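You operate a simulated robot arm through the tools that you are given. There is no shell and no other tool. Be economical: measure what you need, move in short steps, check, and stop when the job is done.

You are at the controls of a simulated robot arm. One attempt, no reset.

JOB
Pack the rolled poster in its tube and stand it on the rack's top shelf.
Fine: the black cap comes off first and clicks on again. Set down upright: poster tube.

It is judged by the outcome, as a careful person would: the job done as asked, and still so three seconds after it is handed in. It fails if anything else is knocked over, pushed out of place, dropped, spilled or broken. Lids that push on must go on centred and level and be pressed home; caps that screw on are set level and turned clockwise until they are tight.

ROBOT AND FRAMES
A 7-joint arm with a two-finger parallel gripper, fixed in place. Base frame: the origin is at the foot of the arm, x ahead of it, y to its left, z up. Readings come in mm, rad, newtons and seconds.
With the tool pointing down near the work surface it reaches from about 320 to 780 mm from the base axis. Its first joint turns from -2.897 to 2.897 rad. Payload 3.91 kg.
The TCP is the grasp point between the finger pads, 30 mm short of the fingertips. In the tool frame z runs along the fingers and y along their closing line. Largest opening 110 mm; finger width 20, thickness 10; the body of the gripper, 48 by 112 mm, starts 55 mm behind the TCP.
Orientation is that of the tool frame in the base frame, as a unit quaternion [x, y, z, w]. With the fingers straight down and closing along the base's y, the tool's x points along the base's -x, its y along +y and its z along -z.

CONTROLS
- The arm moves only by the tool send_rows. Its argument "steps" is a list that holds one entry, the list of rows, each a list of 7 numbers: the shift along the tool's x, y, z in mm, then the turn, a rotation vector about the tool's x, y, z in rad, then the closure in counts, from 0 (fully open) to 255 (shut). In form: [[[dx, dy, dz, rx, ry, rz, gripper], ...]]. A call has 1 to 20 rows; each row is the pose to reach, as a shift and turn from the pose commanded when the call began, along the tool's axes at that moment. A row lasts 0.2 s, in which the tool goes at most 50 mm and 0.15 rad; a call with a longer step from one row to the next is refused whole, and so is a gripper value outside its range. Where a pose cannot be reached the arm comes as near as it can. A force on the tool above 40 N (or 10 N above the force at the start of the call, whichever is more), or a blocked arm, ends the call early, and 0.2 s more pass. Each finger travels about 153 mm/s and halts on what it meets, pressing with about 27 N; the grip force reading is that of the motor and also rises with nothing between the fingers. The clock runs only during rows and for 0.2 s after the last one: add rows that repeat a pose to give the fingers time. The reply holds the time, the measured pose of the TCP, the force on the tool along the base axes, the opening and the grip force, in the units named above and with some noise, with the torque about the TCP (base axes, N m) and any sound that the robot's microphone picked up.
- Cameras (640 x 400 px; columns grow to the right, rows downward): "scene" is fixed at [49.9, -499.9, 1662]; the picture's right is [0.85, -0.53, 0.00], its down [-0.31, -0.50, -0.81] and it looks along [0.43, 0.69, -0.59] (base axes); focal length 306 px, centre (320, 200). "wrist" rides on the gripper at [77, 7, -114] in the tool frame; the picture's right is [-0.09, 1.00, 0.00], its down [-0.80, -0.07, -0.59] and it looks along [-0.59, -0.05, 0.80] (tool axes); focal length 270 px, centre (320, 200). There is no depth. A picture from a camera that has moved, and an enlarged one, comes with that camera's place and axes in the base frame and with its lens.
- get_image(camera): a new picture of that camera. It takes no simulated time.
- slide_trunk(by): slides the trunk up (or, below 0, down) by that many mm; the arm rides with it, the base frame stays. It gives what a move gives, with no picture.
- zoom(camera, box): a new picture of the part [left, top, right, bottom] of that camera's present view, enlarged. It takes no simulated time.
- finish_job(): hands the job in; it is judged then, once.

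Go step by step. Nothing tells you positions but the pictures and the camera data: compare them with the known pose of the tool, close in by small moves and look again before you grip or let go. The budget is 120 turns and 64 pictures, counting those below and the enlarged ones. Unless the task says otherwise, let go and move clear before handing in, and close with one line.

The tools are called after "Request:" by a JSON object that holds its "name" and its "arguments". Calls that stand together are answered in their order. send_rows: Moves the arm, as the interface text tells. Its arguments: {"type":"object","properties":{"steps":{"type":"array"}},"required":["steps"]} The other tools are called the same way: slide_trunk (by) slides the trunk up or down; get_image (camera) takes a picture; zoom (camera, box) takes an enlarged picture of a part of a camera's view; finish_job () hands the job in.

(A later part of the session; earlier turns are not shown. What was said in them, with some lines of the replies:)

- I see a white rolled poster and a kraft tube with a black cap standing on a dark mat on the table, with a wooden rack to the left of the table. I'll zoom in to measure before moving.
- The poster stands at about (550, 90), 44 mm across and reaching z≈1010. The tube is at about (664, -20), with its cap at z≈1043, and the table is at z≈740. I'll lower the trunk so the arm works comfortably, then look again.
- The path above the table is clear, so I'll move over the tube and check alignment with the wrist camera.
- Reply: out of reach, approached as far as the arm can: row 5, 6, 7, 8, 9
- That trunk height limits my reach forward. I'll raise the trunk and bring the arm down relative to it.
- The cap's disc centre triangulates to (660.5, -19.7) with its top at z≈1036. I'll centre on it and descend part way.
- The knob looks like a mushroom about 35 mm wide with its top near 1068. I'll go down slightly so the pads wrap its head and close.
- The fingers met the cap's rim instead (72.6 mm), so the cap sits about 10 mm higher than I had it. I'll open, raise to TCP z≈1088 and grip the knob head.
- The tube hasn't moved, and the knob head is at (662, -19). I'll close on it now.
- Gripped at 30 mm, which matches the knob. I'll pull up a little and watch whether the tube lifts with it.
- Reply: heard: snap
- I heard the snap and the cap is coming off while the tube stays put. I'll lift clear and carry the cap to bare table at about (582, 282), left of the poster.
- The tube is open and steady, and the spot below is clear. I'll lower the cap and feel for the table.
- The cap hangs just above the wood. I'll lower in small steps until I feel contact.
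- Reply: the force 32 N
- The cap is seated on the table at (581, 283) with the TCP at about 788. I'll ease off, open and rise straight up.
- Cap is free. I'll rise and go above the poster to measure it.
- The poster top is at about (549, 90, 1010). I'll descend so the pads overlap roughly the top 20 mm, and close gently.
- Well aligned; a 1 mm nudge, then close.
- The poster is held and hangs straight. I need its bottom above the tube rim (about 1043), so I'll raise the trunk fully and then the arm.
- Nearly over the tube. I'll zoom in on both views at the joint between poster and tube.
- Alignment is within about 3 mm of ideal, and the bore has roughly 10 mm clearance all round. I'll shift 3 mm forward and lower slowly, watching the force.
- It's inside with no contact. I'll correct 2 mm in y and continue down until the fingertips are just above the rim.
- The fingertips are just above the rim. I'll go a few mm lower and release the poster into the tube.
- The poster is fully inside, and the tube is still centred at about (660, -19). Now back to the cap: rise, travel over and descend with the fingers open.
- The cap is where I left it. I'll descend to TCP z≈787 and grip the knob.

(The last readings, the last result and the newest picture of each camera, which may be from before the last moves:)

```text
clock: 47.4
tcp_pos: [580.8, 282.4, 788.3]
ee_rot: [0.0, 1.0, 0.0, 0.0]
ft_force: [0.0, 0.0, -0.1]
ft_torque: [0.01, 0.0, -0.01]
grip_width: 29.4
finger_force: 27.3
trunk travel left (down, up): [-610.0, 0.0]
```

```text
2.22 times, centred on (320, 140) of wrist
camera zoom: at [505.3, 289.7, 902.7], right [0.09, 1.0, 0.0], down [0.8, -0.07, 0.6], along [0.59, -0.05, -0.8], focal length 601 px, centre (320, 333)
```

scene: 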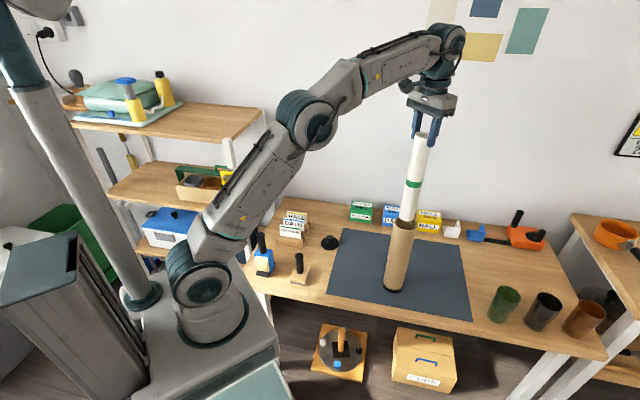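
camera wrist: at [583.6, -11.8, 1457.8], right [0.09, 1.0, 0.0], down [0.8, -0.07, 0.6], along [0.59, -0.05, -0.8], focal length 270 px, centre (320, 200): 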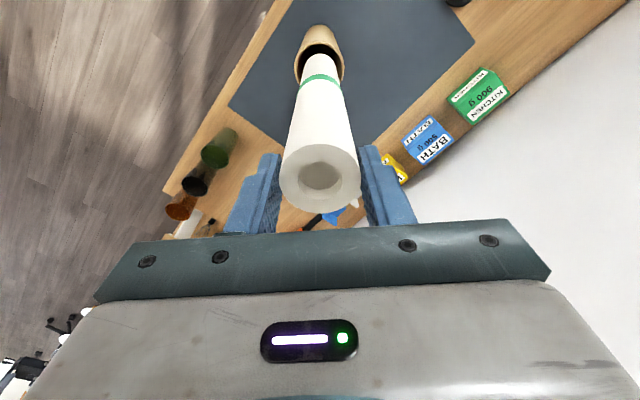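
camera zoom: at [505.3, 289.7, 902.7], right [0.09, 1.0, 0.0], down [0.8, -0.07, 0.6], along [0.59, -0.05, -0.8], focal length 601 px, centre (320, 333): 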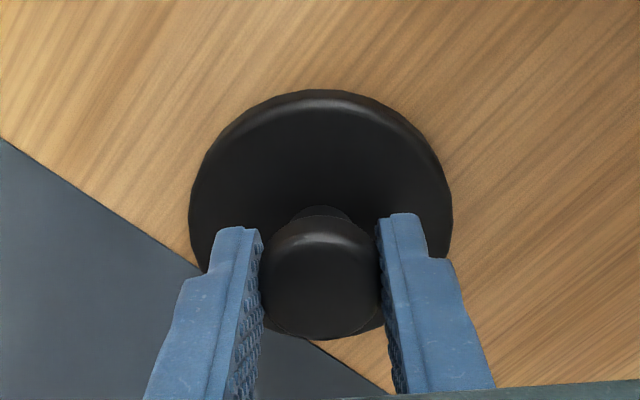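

Good grip. I'll lift and carry the cap back over the tube.

Request:
{"name": "send_rows", "arguments": {"steps": [[[0, 0, -20, 0, 0, 0, 240], [0, 0, -60, 0, 0, 0, 240], [0, 0, -105, 0, 0, 0, 240], [0, 0, -150, 0, 0, 0, 240], [0, 0, -195, 0, 0, 0, 240], [0, 0, -240, 0, 0, 0, 240], [0, 0, -285, 0, 0, 0, 240], [0, 0, -330, 0, 0, 0, 240], [0, 0, -372, 0, 0, 0, 240], [-10, -35, -372, 0, 0, 0, 240], [-20, -75, -372, 0, 0, 0, 240], [-30, -115, -372, 0, 0, 0, 240], [-40, -155, -372, 0, 0, 0, 240], [-50, -195, -372, 0, 0, 0, 240], [-60, -235, -372, 0, 0, 0, 240], [-70, -270, -372, 0, 0, 0, 240], [-77, -292, -372, 0, 0, 0, 240], [-80, -302, -372, 0, 0, 0, 240], [-80, -302, -372, 0, 0, 0, 240]]]}}

Request:
{"name": "send_rows", "arguments": {"steps": [[[0, 0, 20, 0, 0, 0, 240], [0, 0, 40, 0, 0, 0, 240], [0, 0, 54, 0, 0, 0, 240], [0, 0, 54, 0, 0, 0, 240]]]}}

Request:
{"name": "zoom", "arguments": {"camera": "scene", "box": [360, 180, 440, 230]}}

Request:
{"name": "zoom", "arguments": {"camera": "wrist", "box": [220, 50, 420, 200]}}

```text
clock: 51.4
tcp_pos: [659.2, -20.1, 1161.0]
ee_rot: [0.0, 1.0, 0.0, 0.0]
ft_force: [-0.4, 0.0, -0.4]
ft_torque: [-0.03, 0.01, 0.01]
grip_width: 29.2
finger_force: 27.2
trunk travel left (down, up): [-610.0, 0.0]
```

```text
clock: 52.4
tcp_pos: [659.3, -19.2, 1105.1]
ee_rot: [0.0, 1.0, 0.0, 0.001]
ft_force: [0.3, 0.0, -0.7]
ft_torque: [-0.03, 0.02, 0.02]
grip_width: 29.5
finger_force: 26.7
trunk travel left (down, up): [-610.0, 0.0]
```

```text
8.00 times, centred on (400, 205) of scene
camera zoom: at [49.9, -499.9, 1662.0], right [0.85, -0.53, 0.0], down [-0.31, -0.5, -0.81], along [0.43, 0.69, -0.59], focal length 2445 px, centre (-320, 160)
```

zoom: 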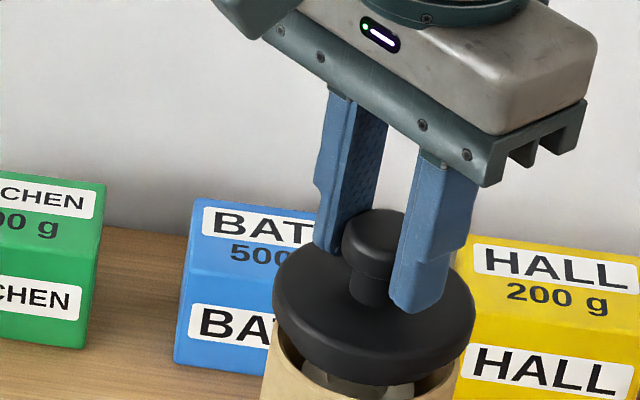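

```text
2.67 times, centred on (320, 125) of wrist
camera zoom: at [583.2, -12.1, 1219.8], right [0.09, 1.0, 0.0], down [0.8, -0.07, 0.6], along [0.59, -0.05, -0.8], focal length 721 px, centre (320, 400)
```

zoom: 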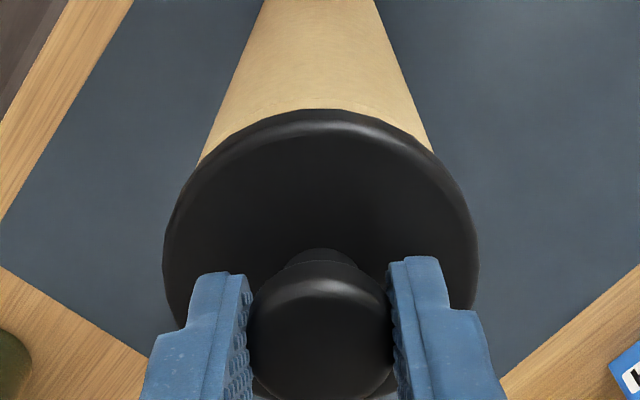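

The cap sits within about 1 mm of centred. I'll trim 1 mm and lower gently toward the seat height (TCP about 1087.5).

Request:
{"name": "send_rows", "arguments": {"steps": [[[-1.2, -0.3, 3, 0, 0, 0, 240], [-1.2, -0.3, 6, 0, 0, 0, 240], [-1.2, -0.3, 8, 0, 0, 0, 240], [-1.2, -0.3, 10, 0, 0, 0, 240], [-1.2, -0.3, 12, 0, 0, 0, 240], [-1.2, -0.3, 13, 0, 0, 0, 240]]]}}

Request:
{"name": "zoom", "arguments": {"camera": "scene", "box": [360, 180, 440, 230]}}

```text
clock: 53.8
tcp_pos: [660.2, -20.0, 1093.1]
ee_rot: [0.0, 1.0, 0.0, 0.001]
ft_force: [-0.9, 0.0, -0.1]
ft_torque: [-0.03, 0.02, -0.03]
grip_width: 29.2
finger_force: 27.9
trunk travel left (down, up): [-610.0, 0.0]
```

```text
8.00 times, centred on (400, 205) of scene
camera zoom: at [49.9, -499.9, 1662.0], right [0.85, -0.53, 0.0], down [-0.31, -0.5, -0.81], along [0.43, 0.69, -0.59], focal length 2445 px, centre (-320, 160)
```

zoom: 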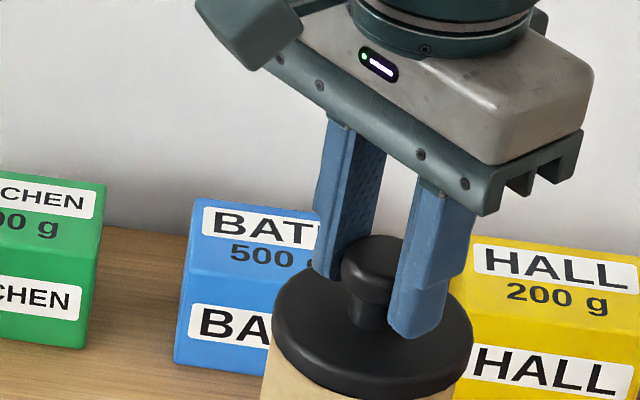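

Still no contact and it looks concentric. I'll press on in 1 mm steps until it clicks.

Request:
{"name": "send_rows", "arguments": {"steps": [[[0, 0, 1, 0, 0, 0, 240], [0, 0, 2, 0, 0, 0, 240], [0, 0, 3, 0, 0, 0, 240], [0, 0, 4, 0, 0, 0, 240], [0, 0, 5, 0, 0, 0, 240], [0, 0, 6, 0, 0, 0, 240], [0, 0, 7, 0, 0, 0, 240], [0, 0, 8, 0, 0, 0, 240]]]}}

Request:
{"name": "zoom", "arguments": {"camera": "scene", "box": [360, 180, 440, 230]}}

```text
clock: 55.6
tcp_pos: [659.2, -19.8, 1089.7]
ee_rot: [-0.001, 1.0, 0.0, 0.003]
ft_force: [-4.6, -0.1, 22.0]
ft_torque: [0.0, 0.22, -0.01]
grip_width: 29.1
finger_force: 27.2
trunk travel left (down, up): [-610.0, 0.0]
heard: snap
```

```text
8.00 times, centred on (400, 205) of scene
camera zoom: at [49.9, -499.9, 1662.0], right [0.85, -0.53, 0.0], down [-0.31, -0.5, -0.81], along [0.43, 0.69, -0.59], focal length 2445 px, centre (-320, 160)
```

zoom: 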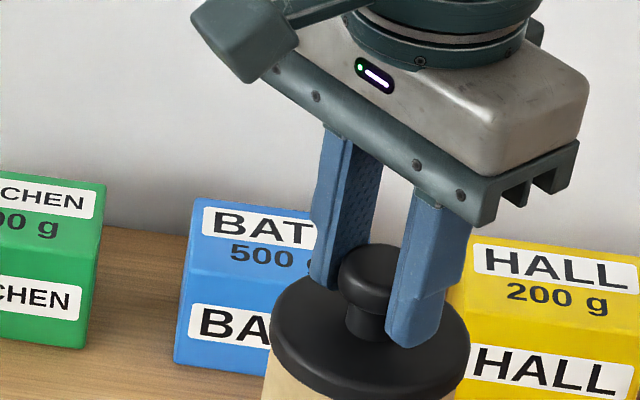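

It snapped on. I'll press a touch more to be sure it's home, then ease off, release and check that it's level.

Request:
{"name": "send_rows", "arguments": {"steps": [[[0, 0, 0.8, 0, 0, 0, 240], [0, 0, 1.5, 0, 0, 0, 240], [0, 0, 0, 0, 0, 0, 240], [0, 0, -4, 0, 0, 0, 240], [0, 0, -5, 0, 0, 0, 180], [0, 0, -5, 0, 0, 0, 120], [0, 0, -5, 0, 0, 0, 60], [0, 0, -5, 0, 0, 0, 30]]]}}

Request:
{"name": "zoom", "arguments": {"camera": "scene", "box": [360, 180, 440, 230]}}

Request:
{"name": "zoom", "arguments": {"camera": "wrist", "box": [220, 50, 420, 200]}}

```text
clock: 57.4
tcp_pos: [659.7, -20.6, 1090.4]
ee_rot: [0.0, 1.0, -0.001, 0.001]
ft_force: [0.2, 0.5, 0.7]
ft_torque: [0.01, 0.0, 0.01]
grip_width: 97.1
finger_force: 0.0
trunk travel left (down, up): [-610.0, 0.0]
```

```text
8.00 times, centred on (400, 205) of scene
camera zoom: at [49.9, -499.9, 1662.0], right [0.85, -0.53, 0.0], down [-0.31, -0.5, -0.81], along [0.43, 0.69, -0.59], focal length 2445 px, centre (-320, 160)
```

zoom: 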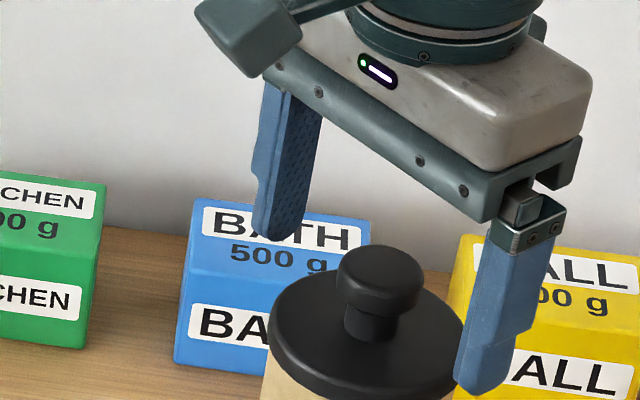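

```text
2.67 times, centred on (320, 125) of wrist
camera zoom: at [584.9, -12.9, 1204.3], right [0.09, 1.0, 0.0], down [0.8, -0.07, 0.6], along [0.59, -0.05, -0.8], focal length 721 px, centre (320, 400)
```

zoom: 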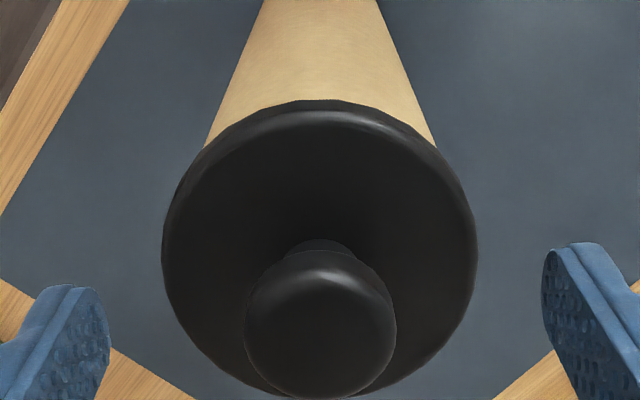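

The cap is back on at its original height and level. To carry the tube I'll grip its body from the side with a horizontal tool, so first I rise, back off and pitch the gripper forward.

Request:
{"name": "send_rows", "arguments": {"steps": [[[0, 0, -40, 0, 0, 0, 0], [0, 0, -80, 0, 0, 0, 0], [40, 0, -90, 0, 0, 0, 0], [80, 0, -90, 0, 0, 0, 0], [110, 0, -90, 0, 0, 0, 0], [110, 0, -90, 0, -0.14, 0, 0], [110, 0, -90, 0, -0.28, 0, 0], [110, 0, -90, 0, -0.42, 0, 0], [110, 0, -90, 0, -0.56, 0, 0], [110, 0, -90, 0, -0.7, 0, 0], [110, 0, -90, 0, -0.84, 0, 0], [110, 0, -90, 0, -0.98, 0, 0], [110, 0, -90, 0, -1.12, 0, 0], [110, 0, -90, 0, -1.26, 0, 0], [110, 0, -90, 0, -1.4, 0, 0], [110, 0, -90, 0, -1.5, 0, 0], [110, 0, -90, 0, -1.571, 0, 0], [110, 0, -90, 0, -1.571, 0, 0]]]}}

Request:
{"name": "get_image", "arguments": {"camera": "scene"}}

```text
clock: 61.2
tcp_pos: [551.1, -21.0, 1180.2]
ee_rot: [-0.001, 0.706, 0.001, 0.708]
ft_force: [0.8, 0.2, 0.0]
ft_torque: [0.03, 0.03, 0.02]
grip_width: 110.0
finger_force: 0.0
trunk travel left (down, up): [-610.0, 0.0]
```

```text
20 pictures are left
```

scene: 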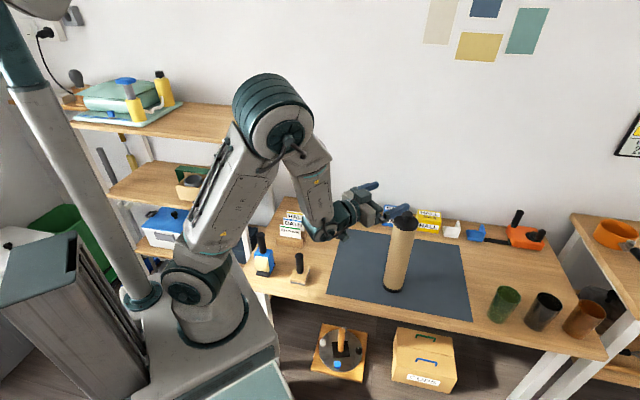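

The tool is horizontal now. I'll lower to z≈950 while still short of the tube, then check alignment.

Request:
{"name": "send_rows", "arguments": {"steps": [[[45, 1, 0, 0, 0, 0, 0], [90, 1.5, 0, 0, 0, 0, 0], [135, 1.5, 0, 0, 0, 0, 0], [180, 1.5, 0, 0, 0, 0, 0], [215, 1.5, 0, 0, 0, 0, 0], [230, 1.5, 0, 0, 0, 0, 0], [230, 1.5, 25, 0, 0, 0, 0], [230, 1.5, 25, 0, 0, 0, 0]]]}}

Request:
{"name": "zoom", "arguments": {"camera": "scene", "box": [300, 170, 460, 300]}}

Request:
{"name": "get_image", "arguments": {"camera": "wrist"}}

```text
clock: 63.0
tcp_pos: [576.5, -19.6, 950.9]
ee_rot: [0.0, 0.706, 0.0, 0.708]
ft_force: [-1.0, 0.3, -0.4]
ft_torque: [0.01, 0.01, -0.02]
grip_width: 110.2
finger_force: 0.1
trunk travel left (down, up): [-610.0, 0.0]
```

```text
3.08 times, centred on (380, 235) of scene
camera zoom: at [49.9, -499.9, 1662.0], right [0.85, -0.53, 0.0], down [-0.31, -0.5, -0.81], along [0.43, 0.69, -0.59], focal length 940 px, centre (135, 92)
```

zoom: 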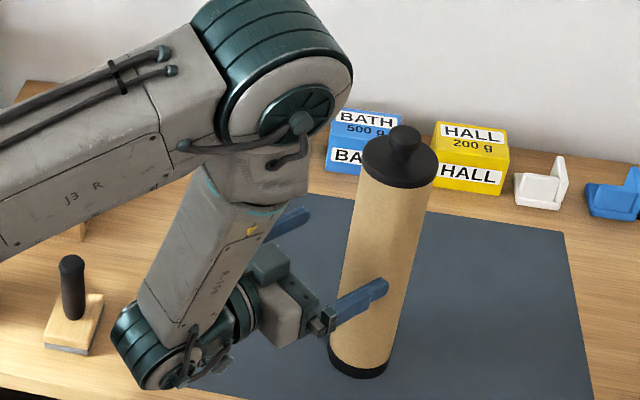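

```text
18 pictures are left
camera wrist: at [462.7, -11.9, 872.7], right [0.0, 1.0, 0.09], down [-0.6, -0.07, 0.8], along [0.8, -0.05, 0.59], focal length 270 px, centre (320, 200)
```

wrist: 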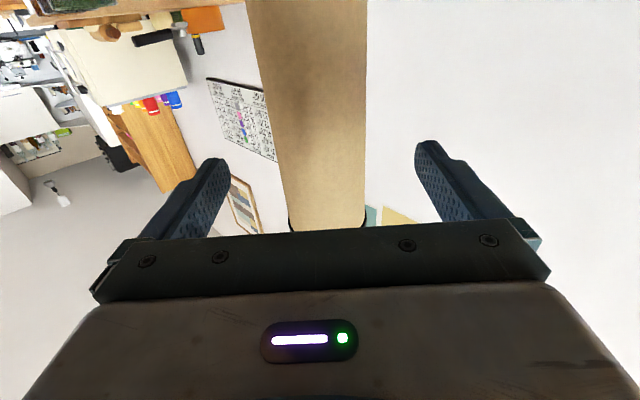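

The tube sits centred between the fingers. I'll advance around it and close.

Request:
{"name": "send_rows", "arguments": {"steps": [[[0, 0, 25, 0, 0, 0, 0], [0, 0, 50, 0, 0, 0, 0], [0, 0, 70, 0, 0, 0, 0], [0, 0, 83, 0, 0, 0, 0], [0, 0, 83, 0, 0, 0, 0]]]}}

Request:
{"name": "send_rows", "arguments": {"steps": [[[0, 0, 0, 0, 0, 0, 40], [0, 0, 0, 0, 0, 0, 60], [0, 0, 0, 0, 0, 0, 80], [0, 0, 0, 0, 0, 0, 100], [0, 0, 0, 0, 0, 0, 180], [0, 0, 0, 0, 0, 0, 200], [0, 0, 0, 0, 0, 0, 200]]]}}

Request:
{"name": "zoom", "arguments": {"camera": "scene", "box": [300, 170, 460, 300]}}

```text
clock: 64.2
tcp_pos: [660.2, -19.1, 951.0]
ee_rot: [-0.001, 0.706, 0.001, 0.708]
ft_force: [-0.3, -0.3, 0.0]
ft_torque: [-0.05, 0.04, -0.01]
grip_width: 110.0
finger_force: 0.0
trunk travel left (down, up): [-610.0, 0.0]
```

```text
clock: 65.8
tcp_pos: [659.8, -19.4, 951.1]
ee_rot: [0.001, 0.706, -0.001, 0.708]
ft_force: [0.8, -1.9, 1.5]
ft_torque: [-0.26, -0.13, 0.01]
grip_width: 69.3
finger_force: 26.8
trunk travel left (down, up): [-610.0, 0.0]
```

```text
3.08 times, centred on (380, 235) of scene
camera zoom: at [49.9, -499.9, 1662.0], right [0.85, -0.53, 0.0], down [-0.31, -0.5, -0.81], along [0.43, 0.69, -0.59], focal length 940 px, centre (135, 92)
```

zoom: 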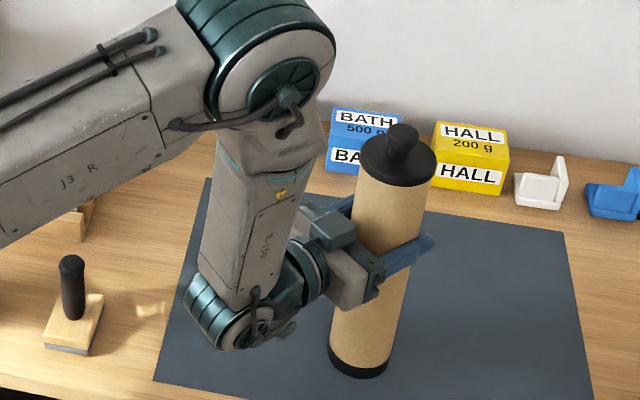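

The body is gripped at 69 mm. I'll lift slowly and check the load.

Request:
{"name": "send_rows", "arguments": {"steps": [[[-5, 0, 0, 0, 0, 0, 200], [-15, 0, 0, 0, 0, 0, 200], [-30, 0, 0, 0, 0, 0, 200], [-50, 0, 0, 0, 0, 0, 200], [-50, 0, 0, 0, 0, 0, 200]]]}}

Request:
{"name": "zoom", "arguments": {"camera": "scene", "box": [300, 150, 460, 300]}}

```text
clock: 67.0
tcp_pos: [662.1, -19.0, 1001.6]
ee_rot: [0.0, 0.707, 0.0, 0.707]
ft_force: [-0.4, -0.1, -6.7]
ft_torque: [0.0, 0.02, -0.02]
grip_width: 69.1
finger_force: 27.7
trunk travel left (down, up): [-610.0, 0.0]
```

```text
2.67 times, centred on (380, 225) of scene
camera zoom: at [49.9, -499.9, 1662.0], right [0.85, -0.53, 0.0], down [-0.31, -0.5, -0.81], along [0.43, 0.69, -0.59], focal length 815 px, centre (160, 133)
```

zoom: 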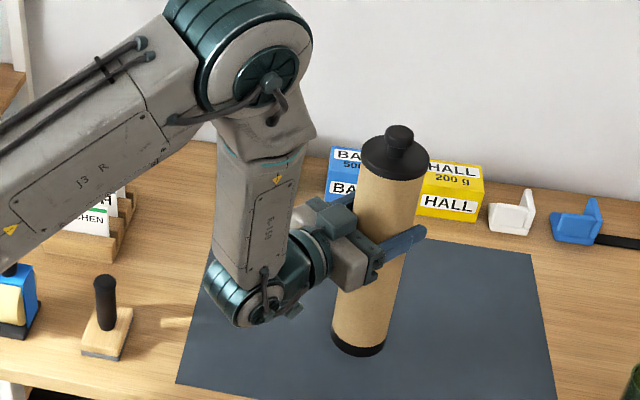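

The load is 6.7 N with no slip. I'll raise the tube well above shelf height.

Request:
{"name": "send_rows", "arguments": {"steps": [[[-40, 0, 0, 0, 0, 0, 200], [-85, 0, 0, 0, 0, 0, 200], [-130, 0, 0, 0, 0, 0, 200], [-175, 0, 0, 0, 0, 0, 200], [-220, 0, -10, 0, 0, 0, 200], [-265, 0, -20, 0, 0, 0, 200], [-310, 0, -30, 0, 0, 0, 200], [-355, 0, -40, 0, 0, 0, 200], [-400, 0, -50, 0, 0, 0, 200], [-440, 0, -60, 0, 0, 0, 200], [-470, 0, -60, 0, 0, 0, 200], [-470, 0, -60, 0, 0, 0, 200]]]}}

Request:
{"name": "get_image", "arguments": {"camera": "scene"}}

```text
clock: 69.6
tcp_pos: [598.6, -17.5, 1470.4]
ee_rot: [0.0, 0.707, 0.0, 0.707]
ft_force: [-0.5, -0.1, -6.4]
ft_torque: [0.02, 0.01, 0.0]
grip_width: 69.0
finger_force: 27.2
trunk travel left (down, up): [-610.0, 0.0]
```

```text
15 pictures are left
```

scene: 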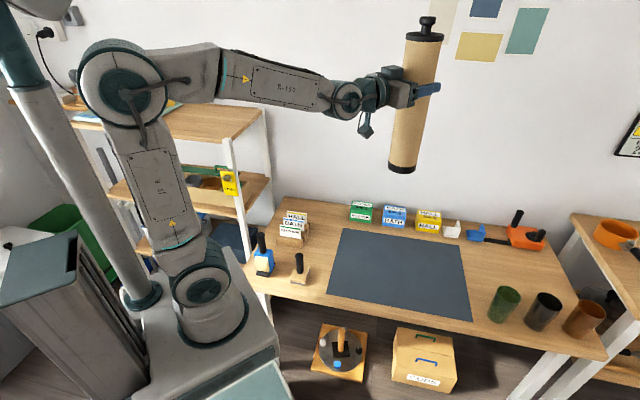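

Tube is high and steady. I'll extend the arm a little to keep the elbow away from the mast, and swing left in an arc toward the rack, stopping midway to look.

Request:
{"name": "send_rows", "arguments": {"steps": [[[0, 0, 40, 0, 0, 0, 200], [0, 0, 80, 0, 0, 0, 200], [0, 0, 91, 0, 0, 0, 200], [0, 48.3, 90.7, -0.07, 0, 0, 200], [0, 96.4, 86.9, -0.14, 0, 0, 200], [0, 144.1, 79.7, -0.21, 0, 0, 200], [0, 191.3, 69.2, -0.28, 0, 0, 200], [0, 237.6, 55.4, -0.35, 0, 0, 200], [0, 282.8, 38.4, -0.42, 0, 0, 200], [0, 326.7, 18.3, -0.49, 0, 0, 200], [0, 369.1, -4.9, -0.56, 0, 0, 200], [0, 409.7, -30.9, -0.63, 0, 0, 200], [0, 448.5, -59.7, -0.7, 0, 0, 200], [0, 448.5, -59.7, -0.7, 0, 0, 200]]]}}

Request:
{"name": "get_image", "arguments": {"camera": "scene"}}

Request:
{"name": "get_image", "arguments": {"camera": "wrist"}}

```text
clock: 72.6
tcp_pos: [540.6, 429.1, 1468.5]
ee_rot: [-0.242, 0.664, 0.242, 0.665]
ft_force: [-0.1, 0.2, -6.6]
ft_torque: [-0.04, 0.0, 0.03]
grip_width: 69.0
finger_force: 26.8
trunk travel left (down, up): [-610.0, 0.0]
```

```text
14 pictures are left
```

scene: 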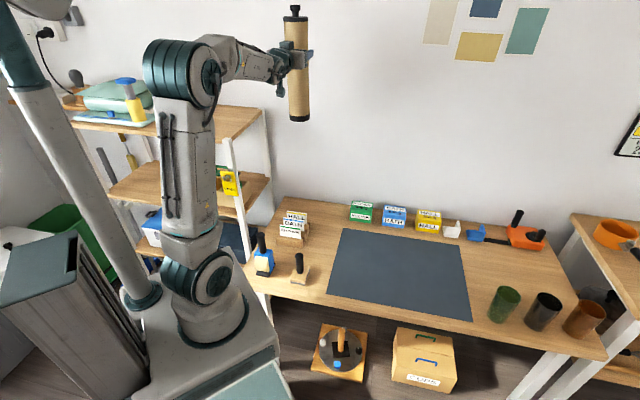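

```text
13 pictures are left
camera wrist: at [449.2, 360.7, 1391.1], right [-0.64, 0.76, 0.09], down [-0.41, -0.44, 0.8], along [0.65, 0.48, 0.59], focal length 270 px, centre (320, 200)
```

wrist: 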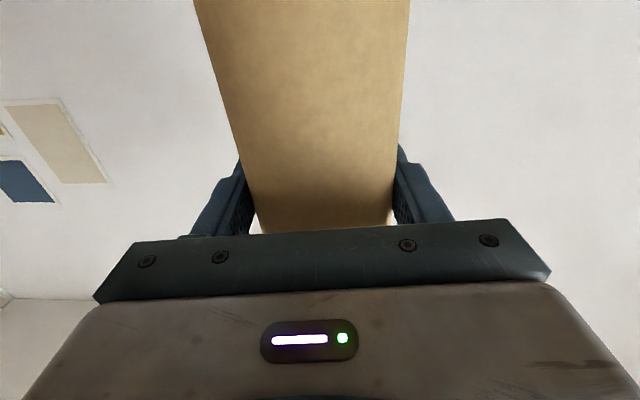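

No contact so far. I'll continue the swing until it faces the free right-hand half of the rack's top shelf.

Request:
{"name": "send_rows", "arguments": {"steps": [[[0, 48.4, -0.5, -0.07, 0, 0, 200], [0, 96.6, -4.1, -0.14, 0, 0, 200], [0, 144.3, -11.1, -0.21, 0, 0, 200], [0, 191.5, -21.5, -0.28, 0, 0, 200], [0, 237.8, -35.2, -0.35, 0, 0, 200], [0, 283.1, -52, -0.42, 0, 0, 200], [0, 314.5, -65.9, -0.47, 0, 0, 200], [0, 314.5, -65.9, -0.47, 0, 0, 200]]]}}

Request:
{"name": "get_image", "arguments": {"camera": "scene"}}

```text
clock: 74.4
tcp_pos: [284.3, 628.4, 1472.2]
ee_rot: [-0.393, 0.588, 0.391, 0.589]
ft_force: [0.6, -1.1, -6.5]
ft_torque: [-0.05, -0.02, 0.01]
grip_width: 68.9
finger_force: 27.2
trunk travel left (down, up): [-610.0, 0.0]
```

```text
12 pictures are left
```

scene: 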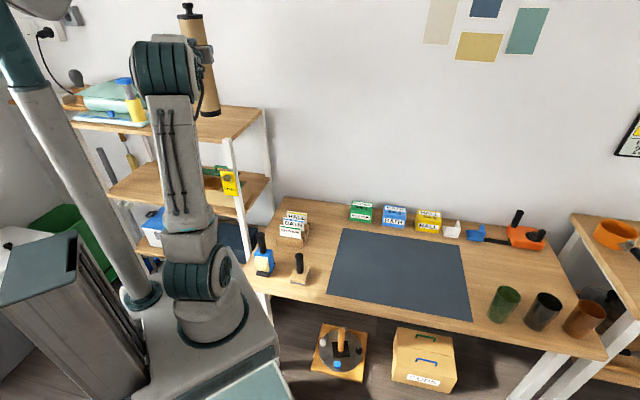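

The tube hangs above the shelf, clear of the tray. I'll extend inward and lower part way, then look closely.

Request:
{"name": "send_rows", "arguments": {"steps": [[[0, -2, 25, 0, 0, 0, 200], [0, -4, 48, 0, 0, 0, 200], [0, -4.9, 57, 0, 0, 0, 200], [15, -4.9, 57, 0, 0, 0, 200], [28, -4.9, 57, 0, 0, 0, 200], [28, -4.9, 57, 0, 0, 0, 200]]]}}

Request:
{"name": "zoom", "arguments": {"camera": "scene", "box": [140, 20, 300, 160]}}

```text
clock: 75.8
tcp_pos: [311.8, 680.2, 1439.9]
ee_rot: [-0.391, 0.59, 0.39, 0.59]
ft_force: [-0.2, -1.0, -6.7]
ft_torque: [-0.04, 0.01, 0.03]
grip_width: 69.1
finger_force: 27.5
trunk travel left (down, up): [-610.0, 0.0]
```

```text
2.86 times, centred on (220, 90) of scene
camera zoom: at [49.9, -499.9, 1662.0], right [0.85, -0.53, 0.0], down [-0.31, -0.5, -0.81], along [0.43, 0.69, -0.59], focal length 873 px, centre (606, 514)
```

zoom: 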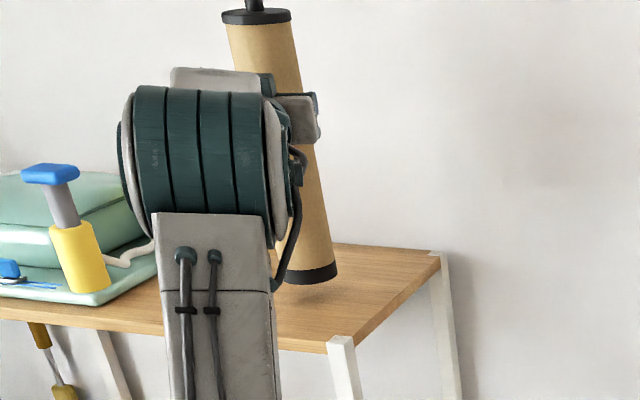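

The base is over the middle of the free shelf area, a few centimetres up. I'll lower in small steps, feeling for the shelf.

Request:
{"name": "send_rows", "arguments": {"steps": [[[4, 0, 0, 0, 0, 0, 200], [8, 0, 0, 0, 0, 0, 200], [11, 0, 0, 0, 0, 0, 200], [13, 0, 0, 0, 0, 0, 200], [15, 0, 0, 0, 0, 0, 200], [17, 0, 0, 0, 0, 0, 200], [18, 0, 0, 0, 0, 0, 200]]]}}

Request:
{"name": "zoom", "arguments": {"camera": "scene", "box": [190, 80, 270, 150]}}

```text
clock: 77.4
tcp_pos: [312.5, 678.3, 1422.8]
ee_rot: [-0.392, 0.589, 0.391, 0.589]
ft_force: [-0.7, -0.4, -6.2]
ft_torque: [-0.02, 0.01, -0.03]
grip_width: 69.0
finger_force: 27.7
trunk travel left (down, up): [-610.0, 0.0]
```

```text
5.71 times, centred on (230, 115) of scene
camera zoom: at [49.9, -499.9, 1662.0], right [0.85, -0.53, 0.0], down [-0.31, -0.5, -0.81], along [0.43, 0.69, -0.59], focal length 1747 px, centre (834, 686)
```

zoom: 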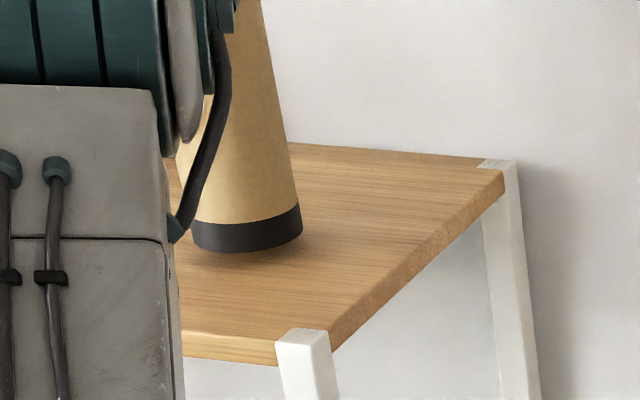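

There's still a small gap, with shadow visible under the base. I'll continue in fine steps.

Request:
{"name": "send_rows", "arguments": {"steps": [[[1.5, 0, 0, 0, 0, 0, 200], [3, 0, 0, 0, 0, 0, 200], [4.5, 0, 0, 0, 0, 0, 200], [6, 0, 0, 0, 0, 0, 200], [7.5, 0, 0, 0, 0, 0, 200]]]}}

```text
clock: 78.6
tcp_pos: [311.8, 679.2, 1415.9]
ee_rot: [-0.391, 0.589, 0.39, 0.59]
ft_force: [0.8, 0.0, -6.5]
ft_torque: [-0.03, -0.02, -0.04]
grip_width: 69.1
finger_force: 26.8
trunk travel left (down, up): [-610.0, 0.0]
```

Request:
{"name": "send_rows", "arguments": {"steps": [[[1.2, 0, 0, 0, 0, 0, 200], [2.4, 0, 0, 0, 0, 0, 200], [3.6, 0, 0, 0, 0, 0, 200], [4.8, 0, 0, 0, 0, 0, 200]]]}}

Request:
{"name": "zoom", "arguments": {"camera": "scene", "box": [190, 80, 270, 150]}}

```text
clock: 79.6
tcp_pos: [312.4, 679.5, 1412.7]
ee_rot: [-0.392, 0.588, 0.391, 0.589]
ft_force: [0.4, 0.2, -4.6]
ft_torque: [0.23, 0.06, 0.0]
grip_width: 69.0
finger_force: 27.4
trunk travel left (down, up): [-610.0, 0.0]
```

```text
5.71 times, centred on (230, 115) of scene
camera zoom: at [49.9, -499.9, 1662.0], right [0.85, -0.53, 0.0], down [-0.31, -0.5, -0.81], along [0.43, 0.69, -0.59], focal length 1747 px, centre (834, 686)
```

zoom: 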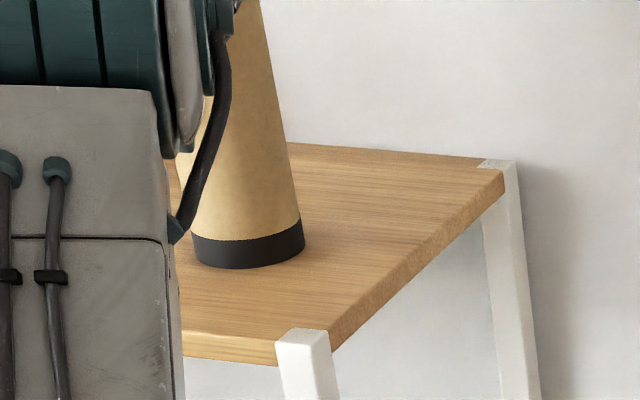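

First contact. I'll press down another millimetre or so to seat the base flat.

Request:
{"name": "send_rows", "arguments": {"steps": [[[0.6, 0, 0, 0, 0, 0, 200], [1.2, 0, 0, 0, 0, 0, 200], [1.2, 0, 0, 0, 0, 0, 200]]]}}

```text
clock: 80.4
tcp_pos: [311.9, 679.0, 1411.9]
ee_rot: [-0.391, 0.588, 0.392, 0.59]
ft_force: [-0.8, 2.4, 4.7]
ft_torque: [0.62, 0.29, -0.04]
grip_width: 68.8
finger_force: 27.3
trunk travel left (down, up): [-610.0, 0.0]
```

The shelf now carries the weight. I'll open gradually.

Request:
{"name": "send_rows", "arguments": {"steps": [[[0, 0, 0, 0, 0, 0, 90], [0, 0, 0, 0, 0, 0, 80], [0, 0, 0, 0, 0, 0, 60], [0, 0, 0, 0, 0, 0, 30], [0, 0, 0, 0, 0, 0, 0], [0, 0, 0, 0, 0, 0, 0]]]}}

Request:
{"name": "get_image", "arguments": {"camera": "wrist"}}

Request:
{"name": "zoom", "arguments": {"camera": "scene", "box": [150, 0, 290, 150]}}

```text
clock: 81.8
tcp_pos: [312.3, 678.4, 1410.2]
ee_rot: [-0.391, 0.589, 0.39, 0.59]
ft_force: [0.0, -0.1, 0.3]
ft_torque: [-0.04, -0.03, 0.01]
grip_width: 109.9
finger_force: 0.1
trunk travel left (down, up): [-610.0, 0.0]
```

```text
8 pictures are left
camera wrist: at [262.4, 576.6, 1332.5], right [-0.92, 0.39, 0.09], down [-0.17, -0.57, 0.8], along [0.36, 0.72, 0.59], focal length 270 px, centre (320, 200)
```

wrist: 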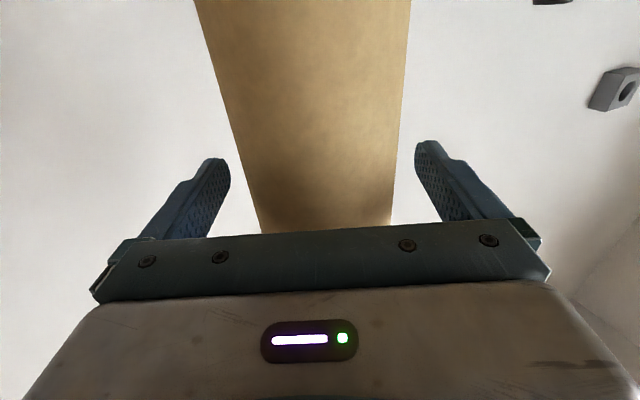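

```text
2.67 times, centred on (220, 75) of scene
camera zoom: at [49.9, -499.9, 1662.0], right [0.85, -0.53, 0.0], down [-0.31, -0.5, -0.81], along [0.43, 0.69, -0.59], focal length 815 px, centre (587, 533)
```

zoom: 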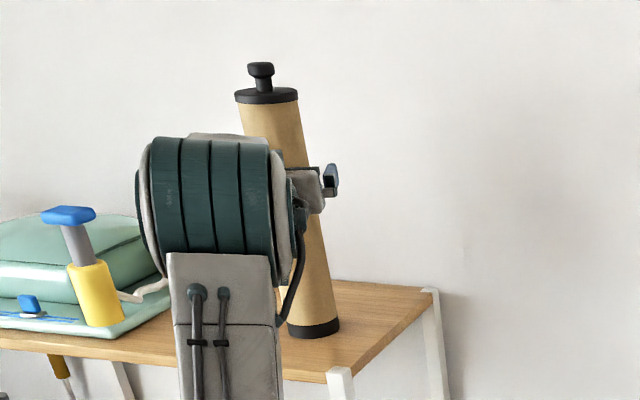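

Both fingers are clear and the tube stands upright on its own. I'll back straight out.

Request:
{"name": "send_rows", "arguments": {"steps": [[[0, 0, -15, 0, 0, 0, 0], [0, 0, -35, 0, 0, 0, 0], [0, 0, -60, 0, 0, 0, 0], [0, 0, -85, 0, 0, 0, 0], [0, 0, -105, 0, 0, 0, 0], [0, 0, -105, 0, 0, 0, 0]]]}}

Request:
{"name": "get_image", "arguments": {"camera": "scene"}}

```text
clock: 83.2
tcp_pos: [270.8, 583.3, 1410.2]
ee_rot: [-0.39, 0.589, 0.389, 0.59]
ft_force: [-0.2, 0.1, 0.7]
ft_torque: [0.01, 0.0, 0.02]
grip_width: 110.0
finger_force: 0.0
trunk travel left (down, up): [-610.0, 0.0]
```

```text
6 pictures are left
```

scene: 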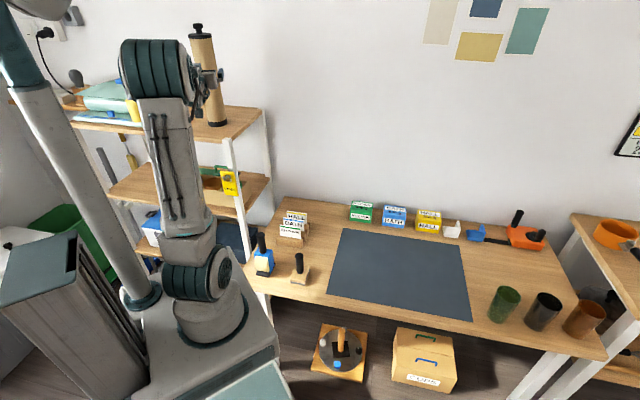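

Clear by about 4 cm. I'll swing the arm away to the right for a clear final look.

Request:
{"name": "send_rows", "arguments": {"steps": [[[0, -45, -1.6, 0.07, 0, 0, 0], [0, -89.7, -6.3, 0.14, 0, 0, 0], [0, -134, -14.1, 0.21, 0, 0, 0], [0, -177.7, -25, 0.28, 0, 0, 0], [0, -220.5, -39, 0.35, 0, 0, 0], [0, -220.5, -39, 0.35, 0, 0, 0]]]}}

Request:
{"name": "zoom", "arguments": {"camera": "scene", "box": [60, 0, 320, 165]}}

```text
clock: 84.6
tcp_pos: [457.7, 460.3, 1412.2]
ee_rot: [-0.282, 0.648, 0.281, 0.65]
ft_force: [0.0, -0.6, 0.2]
ft_torque: [0.01, -0.01, 0.02]
grip_width: 110.0
finger_force: 0.0
trunk travel left (down, up): [-610.0, 0.0]
```

```text
2.42 times, centred on (190, 82) of scene
camera zoom: at [49.9, -499.9, 1662.0], right [0.85, -0.53, 0.0], down [-0.31, -0.5, -0.81], along [0.43, 0.69, -0.59], focal length 741 px, centre (635, 485)
```

zoom: 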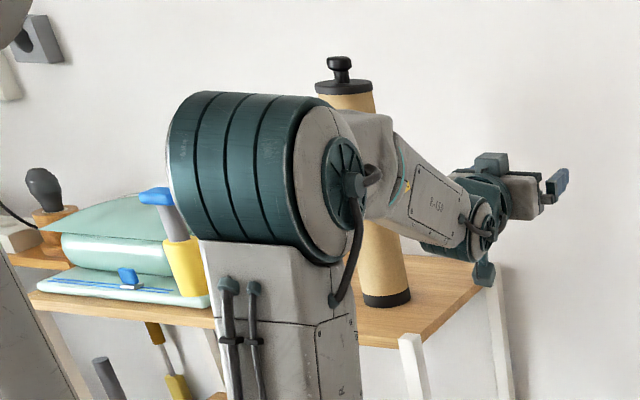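

The capped tube stands upright on the top shelf, the arm is clear and nothing else has moved. I'm handing the job in.

Request:
{"name": "finish_job", "arguments": {}}

```text
The job is handed in.
```

The poster is rolled inside its tube, the black cap is clicked back on, and the tube stands upright on the rack's top shelf.
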